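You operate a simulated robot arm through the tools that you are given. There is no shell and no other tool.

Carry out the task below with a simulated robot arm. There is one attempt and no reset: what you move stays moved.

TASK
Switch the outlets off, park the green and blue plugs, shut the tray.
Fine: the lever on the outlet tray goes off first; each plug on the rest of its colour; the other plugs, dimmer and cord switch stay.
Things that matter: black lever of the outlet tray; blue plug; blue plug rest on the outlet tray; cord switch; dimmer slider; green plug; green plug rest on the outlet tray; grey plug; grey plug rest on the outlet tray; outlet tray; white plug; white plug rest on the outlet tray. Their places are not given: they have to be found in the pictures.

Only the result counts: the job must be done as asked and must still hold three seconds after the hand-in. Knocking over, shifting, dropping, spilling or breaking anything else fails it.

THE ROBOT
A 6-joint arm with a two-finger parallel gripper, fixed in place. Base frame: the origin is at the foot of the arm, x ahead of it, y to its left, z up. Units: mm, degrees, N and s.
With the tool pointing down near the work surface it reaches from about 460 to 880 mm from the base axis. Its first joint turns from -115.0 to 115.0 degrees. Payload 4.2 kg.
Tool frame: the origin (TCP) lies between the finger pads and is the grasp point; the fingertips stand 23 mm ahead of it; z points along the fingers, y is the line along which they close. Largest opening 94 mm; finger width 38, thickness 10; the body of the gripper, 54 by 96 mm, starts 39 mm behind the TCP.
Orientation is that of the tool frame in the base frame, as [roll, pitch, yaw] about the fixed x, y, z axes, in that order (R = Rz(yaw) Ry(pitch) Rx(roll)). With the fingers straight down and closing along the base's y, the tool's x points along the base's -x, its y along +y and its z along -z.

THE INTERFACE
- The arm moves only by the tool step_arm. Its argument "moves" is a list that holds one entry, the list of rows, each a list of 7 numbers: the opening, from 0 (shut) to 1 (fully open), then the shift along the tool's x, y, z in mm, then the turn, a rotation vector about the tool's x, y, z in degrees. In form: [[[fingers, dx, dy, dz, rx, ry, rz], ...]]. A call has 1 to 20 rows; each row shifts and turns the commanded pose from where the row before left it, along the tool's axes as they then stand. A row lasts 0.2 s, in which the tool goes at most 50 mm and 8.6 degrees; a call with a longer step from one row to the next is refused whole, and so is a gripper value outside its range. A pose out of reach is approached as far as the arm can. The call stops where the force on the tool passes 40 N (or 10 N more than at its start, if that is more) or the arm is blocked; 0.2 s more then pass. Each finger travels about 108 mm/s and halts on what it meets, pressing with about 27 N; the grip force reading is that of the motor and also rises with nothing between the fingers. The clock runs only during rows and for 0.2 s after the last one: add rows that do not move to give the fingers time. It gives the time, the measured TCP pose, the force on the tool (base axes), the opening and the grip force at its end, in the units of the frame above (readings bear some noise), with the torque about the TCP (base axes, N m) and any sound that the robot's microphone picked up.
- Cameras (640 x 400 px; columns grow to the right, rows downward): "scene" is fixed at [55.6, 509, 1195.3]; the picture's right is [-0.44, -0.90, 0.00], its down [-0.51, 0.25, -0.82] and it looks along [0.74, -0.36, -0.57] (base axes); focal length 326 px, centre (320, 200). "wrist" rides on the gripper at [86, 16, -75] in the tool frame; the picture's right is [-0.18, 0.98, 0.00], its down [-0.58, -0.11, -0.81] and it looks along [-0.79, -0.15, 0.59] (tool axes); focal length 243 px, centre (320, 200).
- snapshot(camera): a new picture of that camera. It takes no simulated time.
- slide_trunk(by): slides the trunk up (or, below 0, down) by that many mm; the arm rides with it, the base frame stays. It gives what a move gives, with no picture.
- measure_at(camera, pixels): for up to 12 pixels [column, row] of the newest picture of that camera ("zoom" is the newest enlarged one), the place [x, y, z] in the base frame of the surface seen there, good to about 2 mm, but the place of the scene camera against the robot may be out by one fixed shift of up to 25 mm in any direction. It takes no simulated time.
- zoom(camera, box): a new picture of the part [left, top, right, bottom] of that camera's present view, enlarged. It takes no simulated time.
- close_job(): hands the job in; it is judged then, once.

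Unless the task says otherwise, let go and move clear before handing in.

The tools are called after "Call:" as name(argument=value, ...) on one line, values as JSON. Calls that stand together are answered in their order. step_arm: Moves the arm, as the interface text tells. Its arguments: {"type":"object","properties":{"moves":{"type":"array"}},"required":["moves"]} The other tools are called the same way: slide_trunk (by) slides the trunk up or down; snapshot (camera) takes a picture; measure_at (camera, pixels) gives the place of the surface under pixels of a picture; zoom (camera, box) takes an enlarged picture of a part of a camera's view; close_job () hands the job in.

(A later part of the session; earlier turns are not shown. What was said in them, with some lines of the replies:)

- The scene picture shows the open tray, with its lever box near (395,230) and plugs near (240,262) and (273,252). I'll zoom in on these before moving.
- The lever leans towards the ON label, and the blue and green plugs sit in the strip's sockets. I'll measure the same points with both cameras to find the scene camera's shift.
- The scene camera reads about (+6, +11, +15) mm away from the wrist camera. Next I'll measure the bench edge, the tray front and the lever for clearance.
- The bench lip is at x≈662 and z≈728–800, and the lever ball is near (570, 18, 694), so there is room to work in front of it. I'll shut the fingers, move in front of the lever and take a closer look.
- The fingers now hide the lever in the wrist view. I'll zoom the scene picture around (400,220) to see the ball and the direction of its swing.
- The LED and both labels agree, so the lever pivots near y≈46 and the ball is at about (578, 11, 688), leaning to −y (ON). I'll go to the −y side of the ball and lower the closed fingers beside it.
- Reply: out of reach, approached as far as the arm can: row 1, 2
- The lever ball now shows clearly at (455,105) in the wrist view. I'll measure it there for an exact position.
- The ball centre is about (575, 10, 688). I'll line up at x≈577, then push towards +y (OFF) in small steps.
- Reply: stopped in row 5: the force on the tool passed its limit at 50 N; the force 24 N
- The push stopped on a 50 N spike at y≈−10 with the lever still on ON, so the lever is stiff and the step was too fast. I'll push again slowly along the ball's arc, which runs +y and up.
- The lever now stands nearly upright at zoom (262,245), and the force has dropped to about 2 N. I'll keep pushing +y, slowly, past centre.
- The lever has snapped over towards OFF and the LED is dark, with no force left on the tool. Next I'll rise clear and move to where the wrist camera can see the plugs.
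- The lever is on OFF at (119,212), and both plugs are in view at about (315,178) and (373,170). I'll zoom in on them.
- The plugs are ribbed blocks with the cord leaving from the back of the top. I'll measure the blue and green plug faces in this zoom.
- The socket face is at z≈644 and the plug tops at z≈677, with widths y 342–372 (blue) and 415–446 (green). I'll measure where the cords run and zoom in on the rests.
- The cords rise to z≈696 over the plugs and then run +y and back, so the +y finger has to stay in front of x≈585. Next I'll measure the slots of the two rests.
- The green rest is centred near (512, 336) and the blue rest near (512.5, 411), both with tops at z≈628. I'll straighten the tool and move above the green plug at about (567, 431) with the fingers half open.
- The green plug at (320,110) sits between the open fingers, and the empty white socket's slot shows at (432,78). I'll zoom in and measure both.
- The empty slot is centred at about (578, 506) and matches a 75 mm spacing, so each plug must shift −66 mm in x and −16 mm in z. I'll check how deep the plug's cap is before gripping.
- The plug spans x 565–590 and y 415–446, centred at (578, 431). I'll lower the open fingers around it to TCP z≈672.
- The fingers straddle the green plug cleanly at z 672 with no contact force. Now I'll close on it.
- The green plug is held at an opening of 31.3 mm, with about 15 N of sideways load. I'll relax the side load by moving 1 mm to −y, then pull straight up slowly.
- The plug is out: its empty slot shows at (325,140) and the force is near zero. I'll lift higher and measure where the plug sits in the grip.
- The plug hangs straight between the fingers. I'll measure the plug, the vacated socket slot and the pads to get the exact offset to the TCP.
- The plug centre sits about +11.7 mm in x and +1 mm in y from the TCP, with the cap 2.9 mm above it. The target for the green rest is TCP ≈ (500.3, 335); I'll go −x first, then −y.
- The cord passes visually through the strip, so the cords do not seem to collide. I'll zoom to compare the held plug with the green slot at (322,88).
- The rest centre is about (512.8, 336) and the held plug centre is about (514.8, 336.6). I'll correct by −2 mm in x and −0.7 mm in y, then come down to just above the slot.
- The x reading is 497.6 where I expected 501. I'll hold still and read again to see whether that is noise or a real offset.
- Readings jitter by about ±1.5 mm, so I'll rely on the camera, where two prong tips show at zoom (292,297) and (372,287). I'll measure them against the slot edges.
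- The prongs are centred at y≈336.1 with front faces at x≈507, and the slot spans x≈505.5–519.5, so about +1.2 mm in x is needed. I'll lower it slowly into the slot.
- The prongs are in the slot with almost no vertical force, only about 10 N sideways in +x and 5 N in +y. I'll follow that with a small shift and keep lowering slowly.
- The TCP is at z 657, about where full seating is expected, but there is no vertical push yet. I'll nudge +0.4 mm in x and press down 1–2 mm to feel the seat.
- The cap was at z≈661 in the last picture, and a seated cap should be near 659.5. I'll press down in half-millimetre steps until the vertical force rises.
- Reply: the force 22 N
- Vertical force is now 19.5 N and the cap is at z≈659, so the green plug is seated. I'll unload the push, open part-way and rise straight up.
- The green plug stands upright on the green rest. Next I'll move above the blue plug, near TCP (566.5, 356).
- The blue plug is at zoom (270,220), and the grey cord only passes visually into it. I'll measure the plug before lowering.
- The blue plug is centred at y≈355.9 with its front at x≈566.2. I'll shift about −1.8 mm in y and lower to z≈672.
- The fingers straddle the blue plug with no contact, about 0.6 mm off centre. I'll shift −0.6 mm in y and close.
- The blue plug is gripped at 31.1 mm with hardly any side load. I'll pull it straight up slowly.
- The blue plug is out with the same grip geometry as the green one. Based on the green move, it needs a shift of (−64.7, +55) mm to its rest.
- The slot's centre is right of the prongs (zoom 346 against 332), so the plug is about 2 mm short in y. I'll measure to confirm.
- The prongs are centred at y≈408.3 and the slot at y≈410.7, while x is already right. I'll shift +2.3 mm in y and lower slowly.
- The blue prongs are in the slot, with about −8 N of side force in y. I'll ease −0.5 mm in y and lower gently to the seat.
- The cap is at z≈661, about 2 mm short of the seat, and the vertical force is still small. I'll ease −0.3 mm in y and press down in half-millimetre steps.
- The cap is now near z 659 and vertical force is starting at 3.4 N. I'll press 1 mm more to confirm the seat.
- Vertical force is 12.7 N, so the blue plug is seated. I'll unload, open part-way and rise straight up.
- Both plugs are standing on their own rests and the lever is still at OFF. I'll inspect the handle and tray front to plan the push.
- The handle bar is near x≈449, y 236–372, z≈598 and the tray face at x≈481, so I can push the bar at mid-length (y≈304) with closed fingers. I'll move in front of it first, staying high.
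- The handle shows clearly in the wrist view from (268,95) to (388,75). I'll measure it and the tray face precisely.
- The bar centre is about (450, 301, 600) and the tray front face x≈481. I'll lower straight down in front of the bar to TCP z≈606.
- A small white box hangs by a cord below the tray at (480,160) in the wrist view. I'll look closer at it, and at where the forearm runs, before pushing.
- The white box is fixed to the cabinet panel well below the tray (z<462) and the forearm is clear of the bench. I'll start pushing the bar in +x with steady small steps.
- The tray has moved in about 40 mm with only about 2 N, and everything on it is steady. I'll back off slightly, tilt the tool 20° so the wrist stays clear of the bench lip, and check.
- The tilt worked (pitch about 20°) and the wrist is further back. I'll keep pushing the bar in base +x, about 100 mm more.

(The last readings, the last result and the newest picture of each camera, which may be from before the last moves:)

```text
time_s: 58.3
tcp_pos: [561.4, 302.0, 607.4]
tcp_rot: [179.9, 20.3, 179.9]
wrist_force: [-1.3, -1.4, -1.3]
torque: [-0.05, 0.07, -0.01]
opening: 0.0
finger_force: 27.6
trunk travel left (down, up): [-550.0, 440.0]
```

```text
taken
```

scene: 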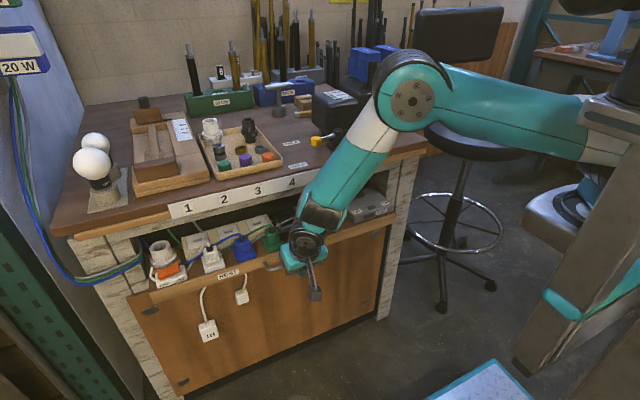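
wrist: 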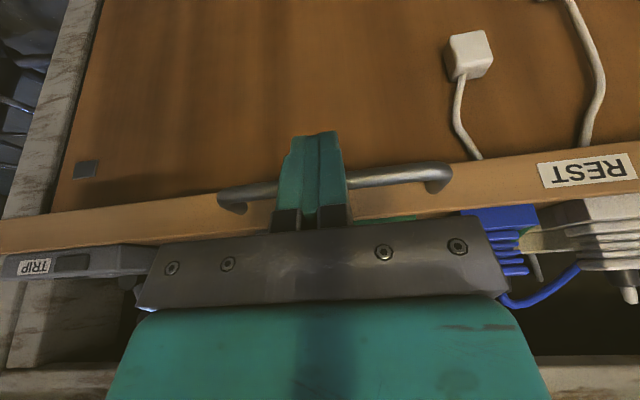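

The tray moves smoothly, and its front is now about 57 mm short of the cabinet face. I'll continue at 5 mm per row and expect the end stop.

Call:
step_arm(moves=[[[0, -4.7, 0, 1.71, 0, 0, 0], [0, -4.7, 0, 1.71, 0, 0, 0], [0, -4.7, 0, 1.71, 0, 0, 0], [0, -4.7, 0, 1.71, 0, 0, 0], [0, -4.7, 0, 1.71, 0, 0, 0], [0, -4.7, 0, 1.71, 0, 0, 0], [0, -4.7, 0, 1.71, 0, 0, 0], [0, -4.7, 0, 1.71, 0, 0, 0]]])

Call:
snapshot(camera="scene")

Call:
snapshot(camera="wrist")

```text
time_s: 59.9
tcp_pos: [587.3, 300.3, 602.2]
tcp_rot: [-179.9, 19.3, -179.3]
wrist_force: [-5.8, 1.5, -0.7]
torque: [0.02, 0.02, 0.11]
opening: 0.1
finger_force: 26.5
trunk travel left (down, up): [-550.0, 440.0]
stopped in row 8: the force on the tool passed its limit at 46 N (the readings are from after the stop); the commanded pose is now the measured one
```

```text
taken
```

scene: 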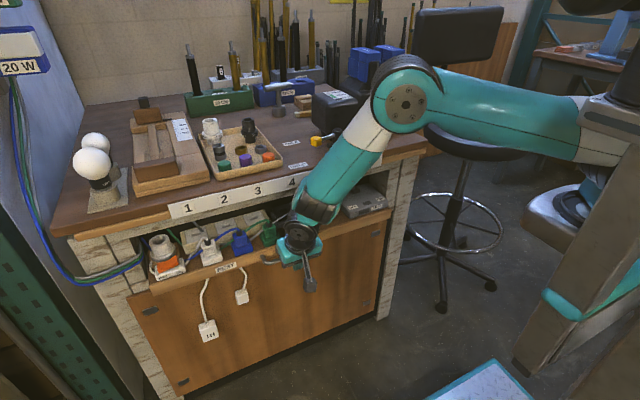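

```text
taken
```

wrist: 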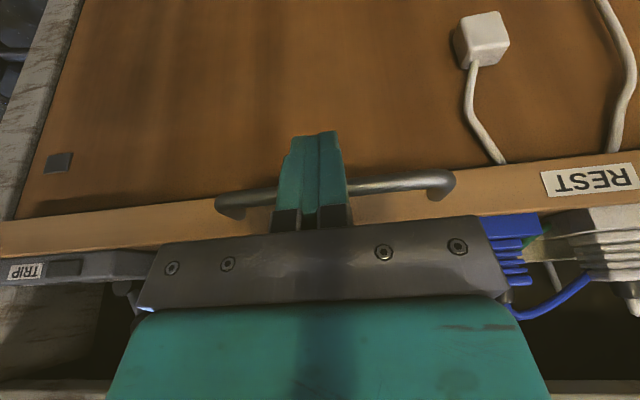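

The push stopped at 46 N with the tray front near x≈644. I need to know whether that is the true end stop or something catching, so I'll look at both ends and the lever.

Call:
zoom(camera="scene", box=[120, 200, 280, 300])

Call:
zoom(camera="scene", box=[300, 150, 440, 240])

Call:
measure_at(camera="wrist", pixels=[[380, 185], [400, 200], [520, 190], [130, 225], [130, 240], [200, 150], [60, 162], [250, 200], [560, 160], [30, 270]])

```text
4.00 times, centred on (200, 250) of scene
```

zoom: 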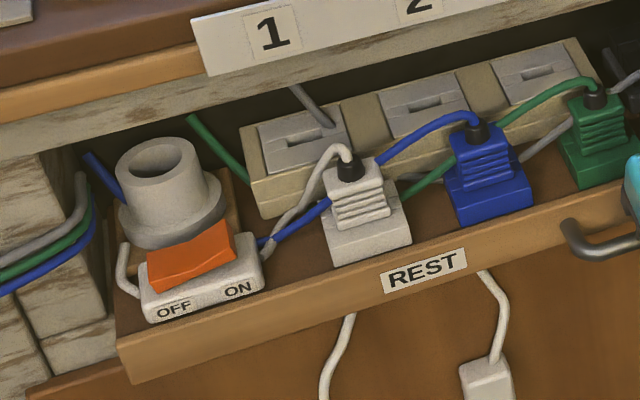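

```text
4.44 times, centred on (370, 195) of scene
```

zoom: 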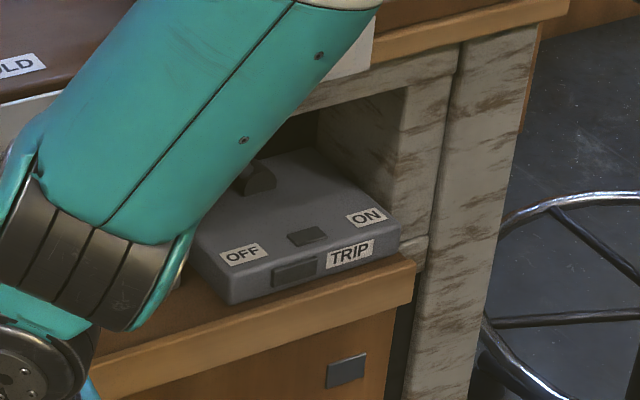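

```text
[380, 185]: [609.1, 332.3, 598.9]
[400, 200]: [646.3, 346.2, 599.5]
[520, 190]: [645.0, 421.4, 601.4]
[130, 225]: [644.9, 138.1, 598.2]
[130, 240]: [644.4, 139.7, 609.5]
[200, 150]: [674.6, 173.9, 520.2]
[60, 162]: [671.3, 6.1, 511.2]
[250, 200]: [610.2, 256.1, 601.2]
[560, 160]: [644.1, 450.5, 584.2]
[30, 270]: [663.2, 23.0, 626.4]
```

The tray front reads x≈644.7 along its whole length, so it is not skewed, and nothing is visibly caught. I'll push again very slowly to see whether it is a hard stop.

Call:
step_arm(moves=[[[0, -0.94, 0, 0.34, 0, 0, 0], [0, -0.94, 0, 0.34, 0, 0, 0], [0, -0.94, 0, 0.34, 0, 0, 0], [0, 0, 0, 0, 0, 0, 0]]])

Call:
snapshot(camera="wrist")

Call:
measure_at(camera="wrist", pixels=[[380, 185], [400, 200], [520, 190], [130, 225], [130, 240], [250, 200], [560, 160]])

```text
time_s: 60.9
tcp_pos: [587.9, 302.0, 601.9]
tcp_rot: [-179.7, 19.0, -179.3]
wrist_force: [-33.3, -0.5, 3.5]
torque: [-0.11, 0.14, -0.08]
opening: 0.2
finger_force: 27.1
trunk travel left (down, up): [-550.0, 440.0]
```

```text
taken
```

wrist: 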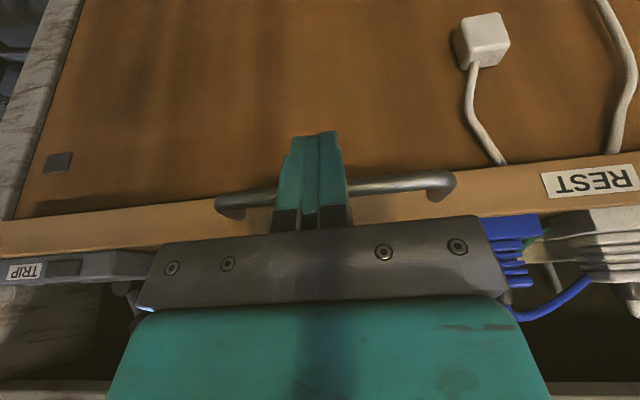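

```text
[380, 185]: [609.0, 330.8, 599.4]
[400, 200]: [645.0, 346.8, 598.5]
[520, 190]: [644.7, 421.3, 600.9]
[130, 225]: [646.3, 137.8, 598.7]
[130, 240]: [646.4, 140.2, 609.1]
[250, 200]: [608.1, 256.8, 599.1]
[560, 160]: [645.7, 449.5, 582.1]
```

It is a hard stop: the force rose to 33 N and the tray stayed at x≈645. I'll back off from the bar and check under the bench for anything blocking before accepting this as shut.

Call:
step_arm(moves=[[[0, 9.4, 0, -3.42, 0, 0, 0], [0, 28.2, 0, -10.3, 0, 0, 0], [0, 28.2, 0, -10.3, 0, 0, 0], [0, 28.2, 0, -10.3, 0, 0, 0], [0, 0, 0, 0, 0, 0, 0]]])

Call:
snapshot(camera="wrist")

Call:
snapshot(camera="scene")

```text
time_s: 62.1
tcp_pos: [492.5, 300.7, 602.2]
tcp_rot: [-179.7, 19.2, -179.5]
wrist_force: [0.2, -0.2, 0.0]
torque: [0.01, -0.02, 0.01]
opening: 0.2
finger_force: 26.6
trunk travel left (down, up): [-550.0, 440.0]
```

```text
taken
```

wrist: 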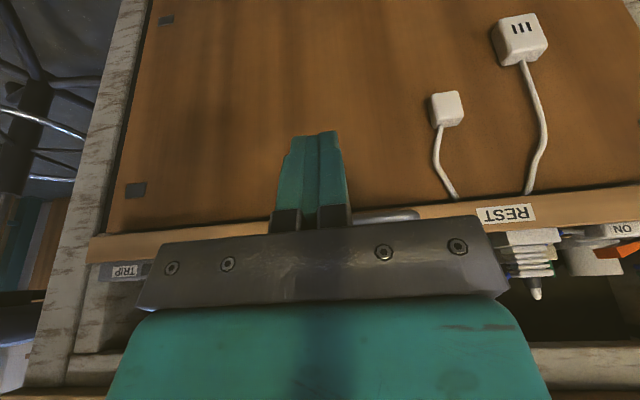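

```text
taken
```

scene: 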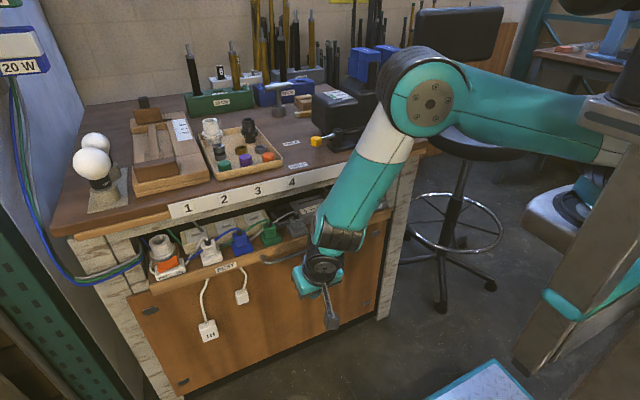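

I'll rise straight up and untilt the tool so both cameras can see under the bench.

Call:
step_arm(moves=[[[0, -13.7, 0, -37.6, 0, 0, 0], [0, -13.7, 0, -37.6, 0, 0, 0], [0, -13.7, 0, -37.6, 0, 0, 0], [0, -13.7, 0, -37.6, 0, 0, 0], [0, 0, 0, 0, 0, 5, 0], [0, 0, 0, 0, 0, 5, 0], [0, 0, 0, 0, 0, 5, 0], [0, 0, 0, 0, 0, 4.2, 0], [0, 30, 0, -30, 0, 0, 0], [0, 30, 0, -40, 0, 0, 0], [0, 0, 0, -40, 0, 0, 0], [0, 0, 0, 0, 0, 0, 0]]])

Call:
snapshot(camera="wrist")

Call:
snapshot(camera="scene")

Call:
zoom(camera="scene", box=[280, 160, 440, 260])

Call:
zoom(camera="scene", box=[120, 200, 280, 300])

```text
time_s: 64.7
tcp_pos: [433.2, 299.1, 869.3]
tcp_rot: [-179.8, 0.2, -179.6]
wrist_force: [0.0, 0.4, 0.0]
torque: [-0.02, -0.03, 0.01]
opening: 0.0
finger_force: 27.1
trunk travel left (down, up): [-550.0, 440.0]
```

```text
taken
```

wrist: 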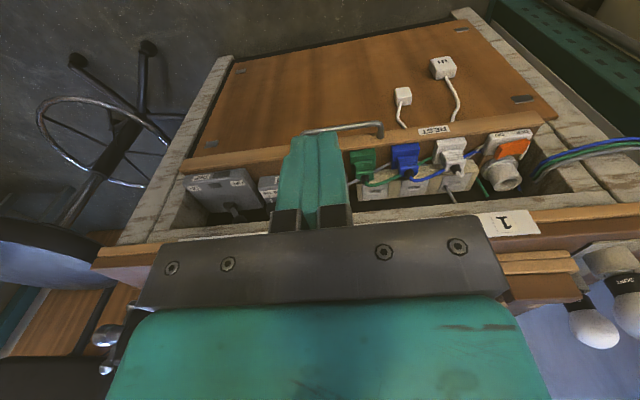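

```text
taken
```

scene: 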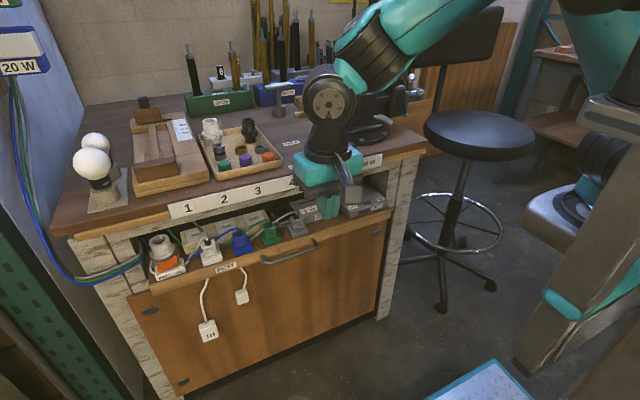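

```text
4.00 times, centred on (360, 210) of scene
```

zoom: 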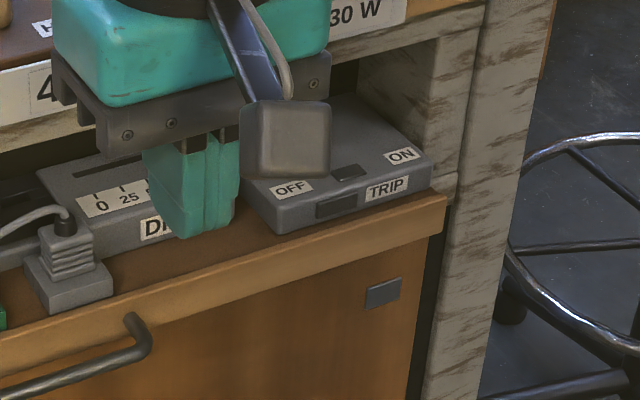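

```text
4.00 times, centred on (200, 250) of scene
```

zoom: 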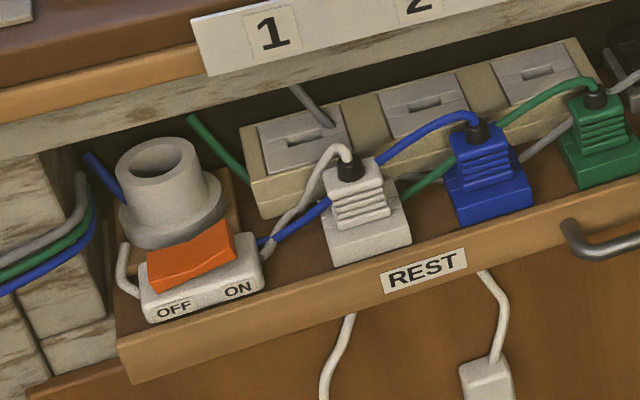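

The tray front is level with nothing obvious in the way, but the lever is hidden. I'll move to a low, tilted view so the wrist camera can look under the bench at the lever side.

Call:
step_arm(moves=[[[0, -18.1, -39.9, 14.1, 0, 0, 0], [0, -18.1, -39.9, 14.1, 0, 0, 0], [0, -18.1, -39.9, 14.1, 0, 0, 0], [0, -18.1, -39.9, 14.1, 0, 0, 0], [0, -18.1, -39.9, 14.1, 0, 0, 0], [0, -18.1, -39.9, 14.1, 0, 0, 0], [0, -18.1, -39.9, 14.1, 0, 0, 0], [0, 0, 0, 0, 0, -5, 0], [0, 0, 0, 0, 0, -5, 0], [0, 0, 0, 0, 0, -5, 0], [0, 0, 0, 0, 0, -5, 0], [0, 0, 0, 0, 0, 0, 0]]])

Call:
snapshot(camera="wrist")

Call:
snapshot(camera="scene")

```text
time_s: 67.3
tcp_pos: [561.4, 20.4, 775.8]
tcp_rot: [-179.7, 20.0, -179.4]
wrist_force: [-0.7, 0.0, 0.2]
torque: [0.0, -0.01, 0.02]
opening: 0.0
finger_force: 26.7
trunk travel left (down, up): [-550.0, 440.0]
```

```text
taken
```

wrist: 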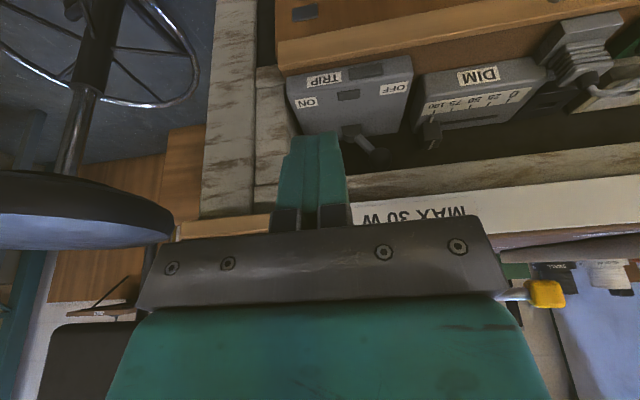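

```text
taken
```

scene: 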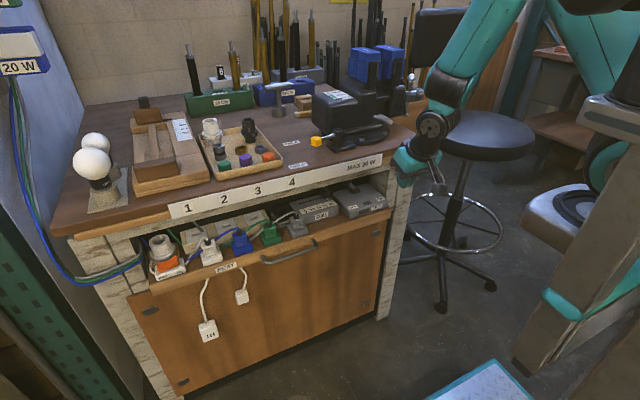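

The lever shows at about (375,155) in the wrist view, still leaning to OFF, and the scene view is clear. I'll zoom both and measure the lever, bench rail and tray.

Call:
zoom(camera="wrist", box=[250, 20, 490, 170])

Call:
zoom(camera="scene", box=[230, 170, 410, 282])

Call:
measure_at(camera="wrist", pixels=[[377, 156], [365, 145], [352, 133], [437, 137], [420, 160], [420, 183], [420, 200], [330, 60], [340, 45], [265, 100], [340, 78], [380, 25]])

```text
2.67 times, centred on (370, 95) of wrist
```

zoom: 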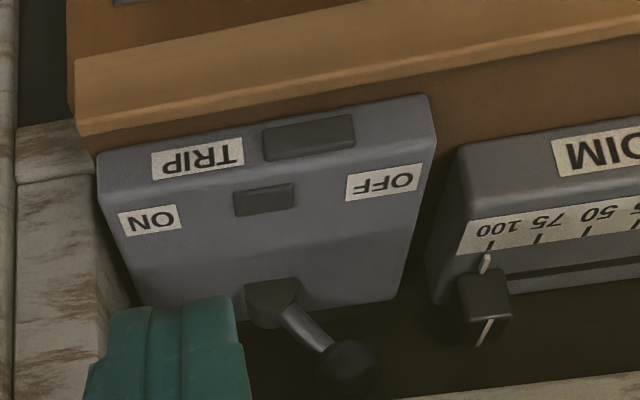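

```text
3.56 times, centred on (320, 226) of scene
```

zoom: 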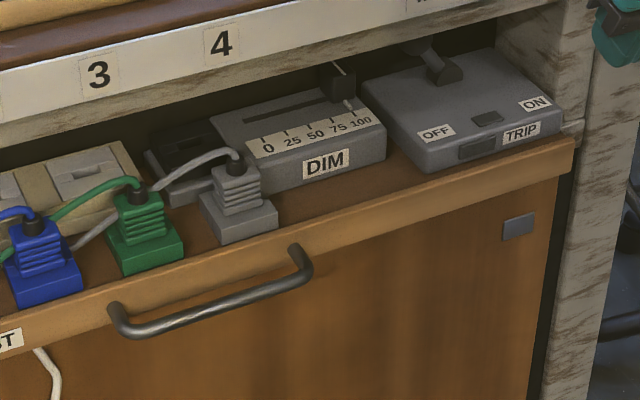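

```text
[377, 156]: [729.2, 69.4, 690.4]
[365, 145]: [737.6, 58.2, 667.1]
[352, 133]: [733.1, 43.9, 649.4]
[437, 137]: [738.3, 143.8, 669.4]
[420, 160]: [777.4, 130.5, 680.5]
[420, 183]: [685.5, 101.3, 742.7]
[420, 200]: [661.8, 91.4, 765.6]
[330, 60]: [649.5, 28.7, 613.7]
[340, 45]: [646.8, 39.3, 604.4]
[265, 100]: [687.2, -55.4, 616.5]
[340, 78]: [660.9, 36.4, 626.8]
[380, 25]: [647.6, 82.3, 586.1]
```

The lever is fully at OFF (ball centre y≈72, mirroring ON) and there is a back wall at x≈777. I'll measure around the rear of the tray to see whether it is resting against that wall.

Call:
measure_at(camera="wrist", pixels=[[400, 130], [400, 140], [400, 150], [400, 165], [405, 120], [412, 125], [460, 130], [500, 125], [540, 115], [560, 130], [405, 172], [480, 150]])

Call:
zoom(camera="wrist", box=[360, 90, 480, 180])

Call:
zoom(camera="wrist", box=[480, 40, 640, 180])

```text
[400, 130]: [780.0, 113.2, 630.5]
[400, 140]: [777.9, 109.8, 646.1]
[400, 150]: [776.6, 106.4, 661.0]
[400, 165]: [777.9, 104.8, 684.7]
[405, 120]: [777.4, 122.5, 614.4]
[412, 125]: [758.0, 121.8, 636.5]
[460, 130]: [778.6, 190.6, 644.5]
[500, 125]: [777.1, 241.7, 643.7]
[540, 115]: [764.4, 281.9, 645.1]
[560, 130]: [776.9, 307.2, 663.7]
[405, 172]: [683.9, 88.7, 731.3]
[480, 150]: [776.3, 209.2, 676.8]
```

```text
4.44 times, centred on (420, 135) of wrist
```

zoom: 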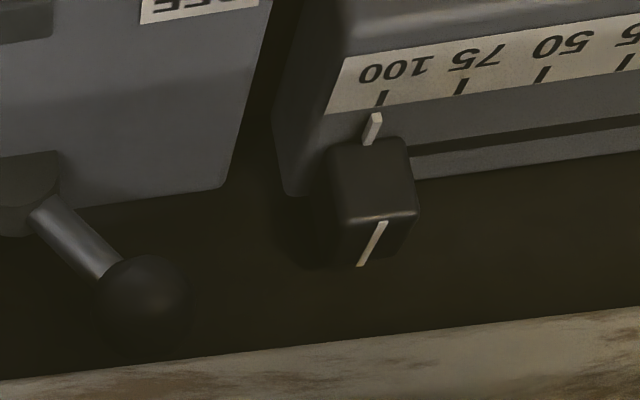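

```text
2.86 times, centred on (560, 110) of wrist
```

zoom: 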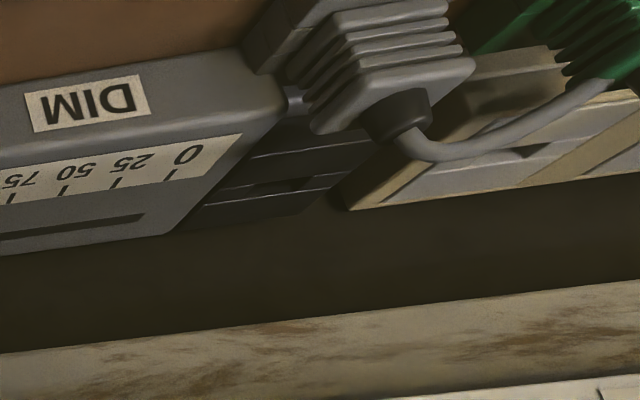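

The tray floor runs right up to the fixed back wall at x≈777, so the tray is fully home. The lever is OFF and the dimmer still points at 100. I'll retreat clear and take a last look at the plugs.

Call:
step_arm(moves=[[[0, 18.8, 0, -6.8, 0, 0, 0], [0, -13.7, 0, -37.6, 0, 0, 0], [0, -13.7, 0, -37.6, 0, 0, 0], [0, -13.7, 0, -37.6, 0, 0, 0], [0, 0, 0, 0, 0, 5, 0], [0, 0, 0, 0, 0, 5, 0], [0, 0, 0, 0, 0, 5, 0], [0, 0, 0, 0, 0, 5, 0], [0, 0, 0, 0, 0, 0, 0], [0, 0, 0, 0, 0, 0, 0]]])

Call:
snapshot(camera="scene")

Call:
zoom(camera="scene", box=[140, 200, 300, 300])

Call:
zoom(camera="scene", box=[260, 165, 420, 265])

```text
time_s: 69.5
tcp_pos: [541.2, 22.0, 896.0]
tcp_rot: [-179.7, 0.1, -179.6]
wrist_force: [0.6, -0.1, 1.3]
torque: [0.01, 0.01, 0.02]
opening: 0.0
finger_force: 27.2
trunk travel left (down, up): [-550.0, 440.0]
```

```text
taken
```

scene: 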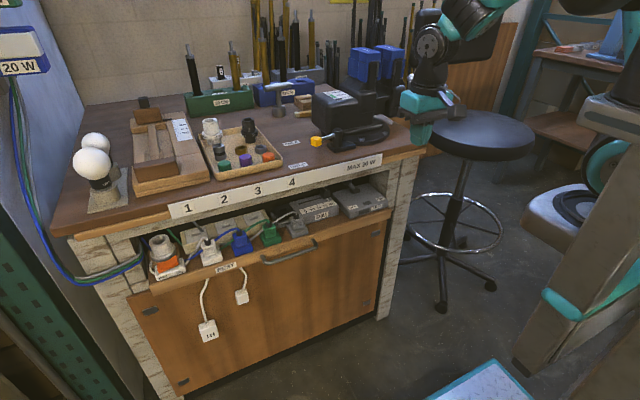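

```text
4.00 times, centred on (220, 250) of scene
```

zoom: 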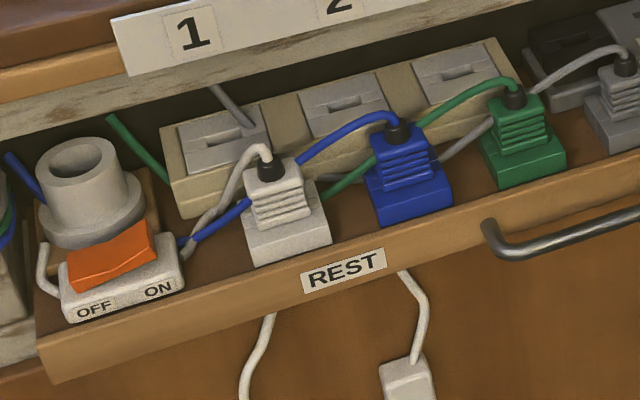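

```text
4.00 times, centred on (340, 215) of scene
```

zoom: 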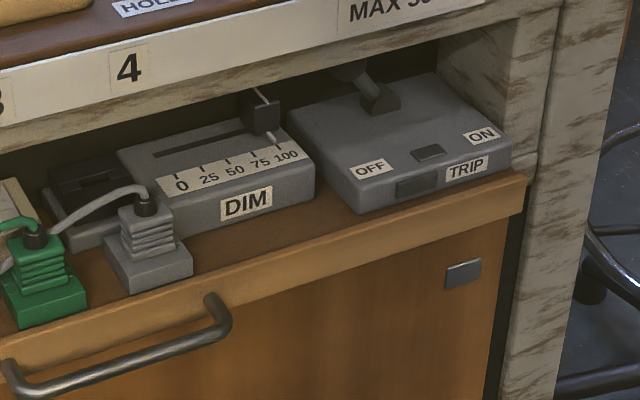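

The last pictures show the tray shut, with green and blue on their own rests. The lever is at OFF with the light out, and the white and grey plugs, dimmer and cord switch are unchanged. The arm is clear, so I'm handing in.

Call:
close_job()

```text
The job is handed in.
```

The job is handed in, and everything you asked for looks done in the last pictures. I don't have the judge's result.

- **Lever:** I moved it to OFF first, before touching any plug, and the light on its box went out.
- **Plugs:** the green plug is on the green rest and the blue plug on the blue rest. Both were pressed down until they seated.
- **Tray:** I pushed it in by the handle until it stopped hard, and a second slow push at 33 N did not move it. Its front still stands about 30 mm ahead of the cabinet panel. I took this as fully shut because the tray appears to reach the back wall of its recess and I saw nothing caught.
- **Left alone:** the white and grey plugs are still on their rests, the dimmer still points at 100, and the cord switch was not touched.

The arm was lifted clear, with nothing in the gripper, before I handed in.
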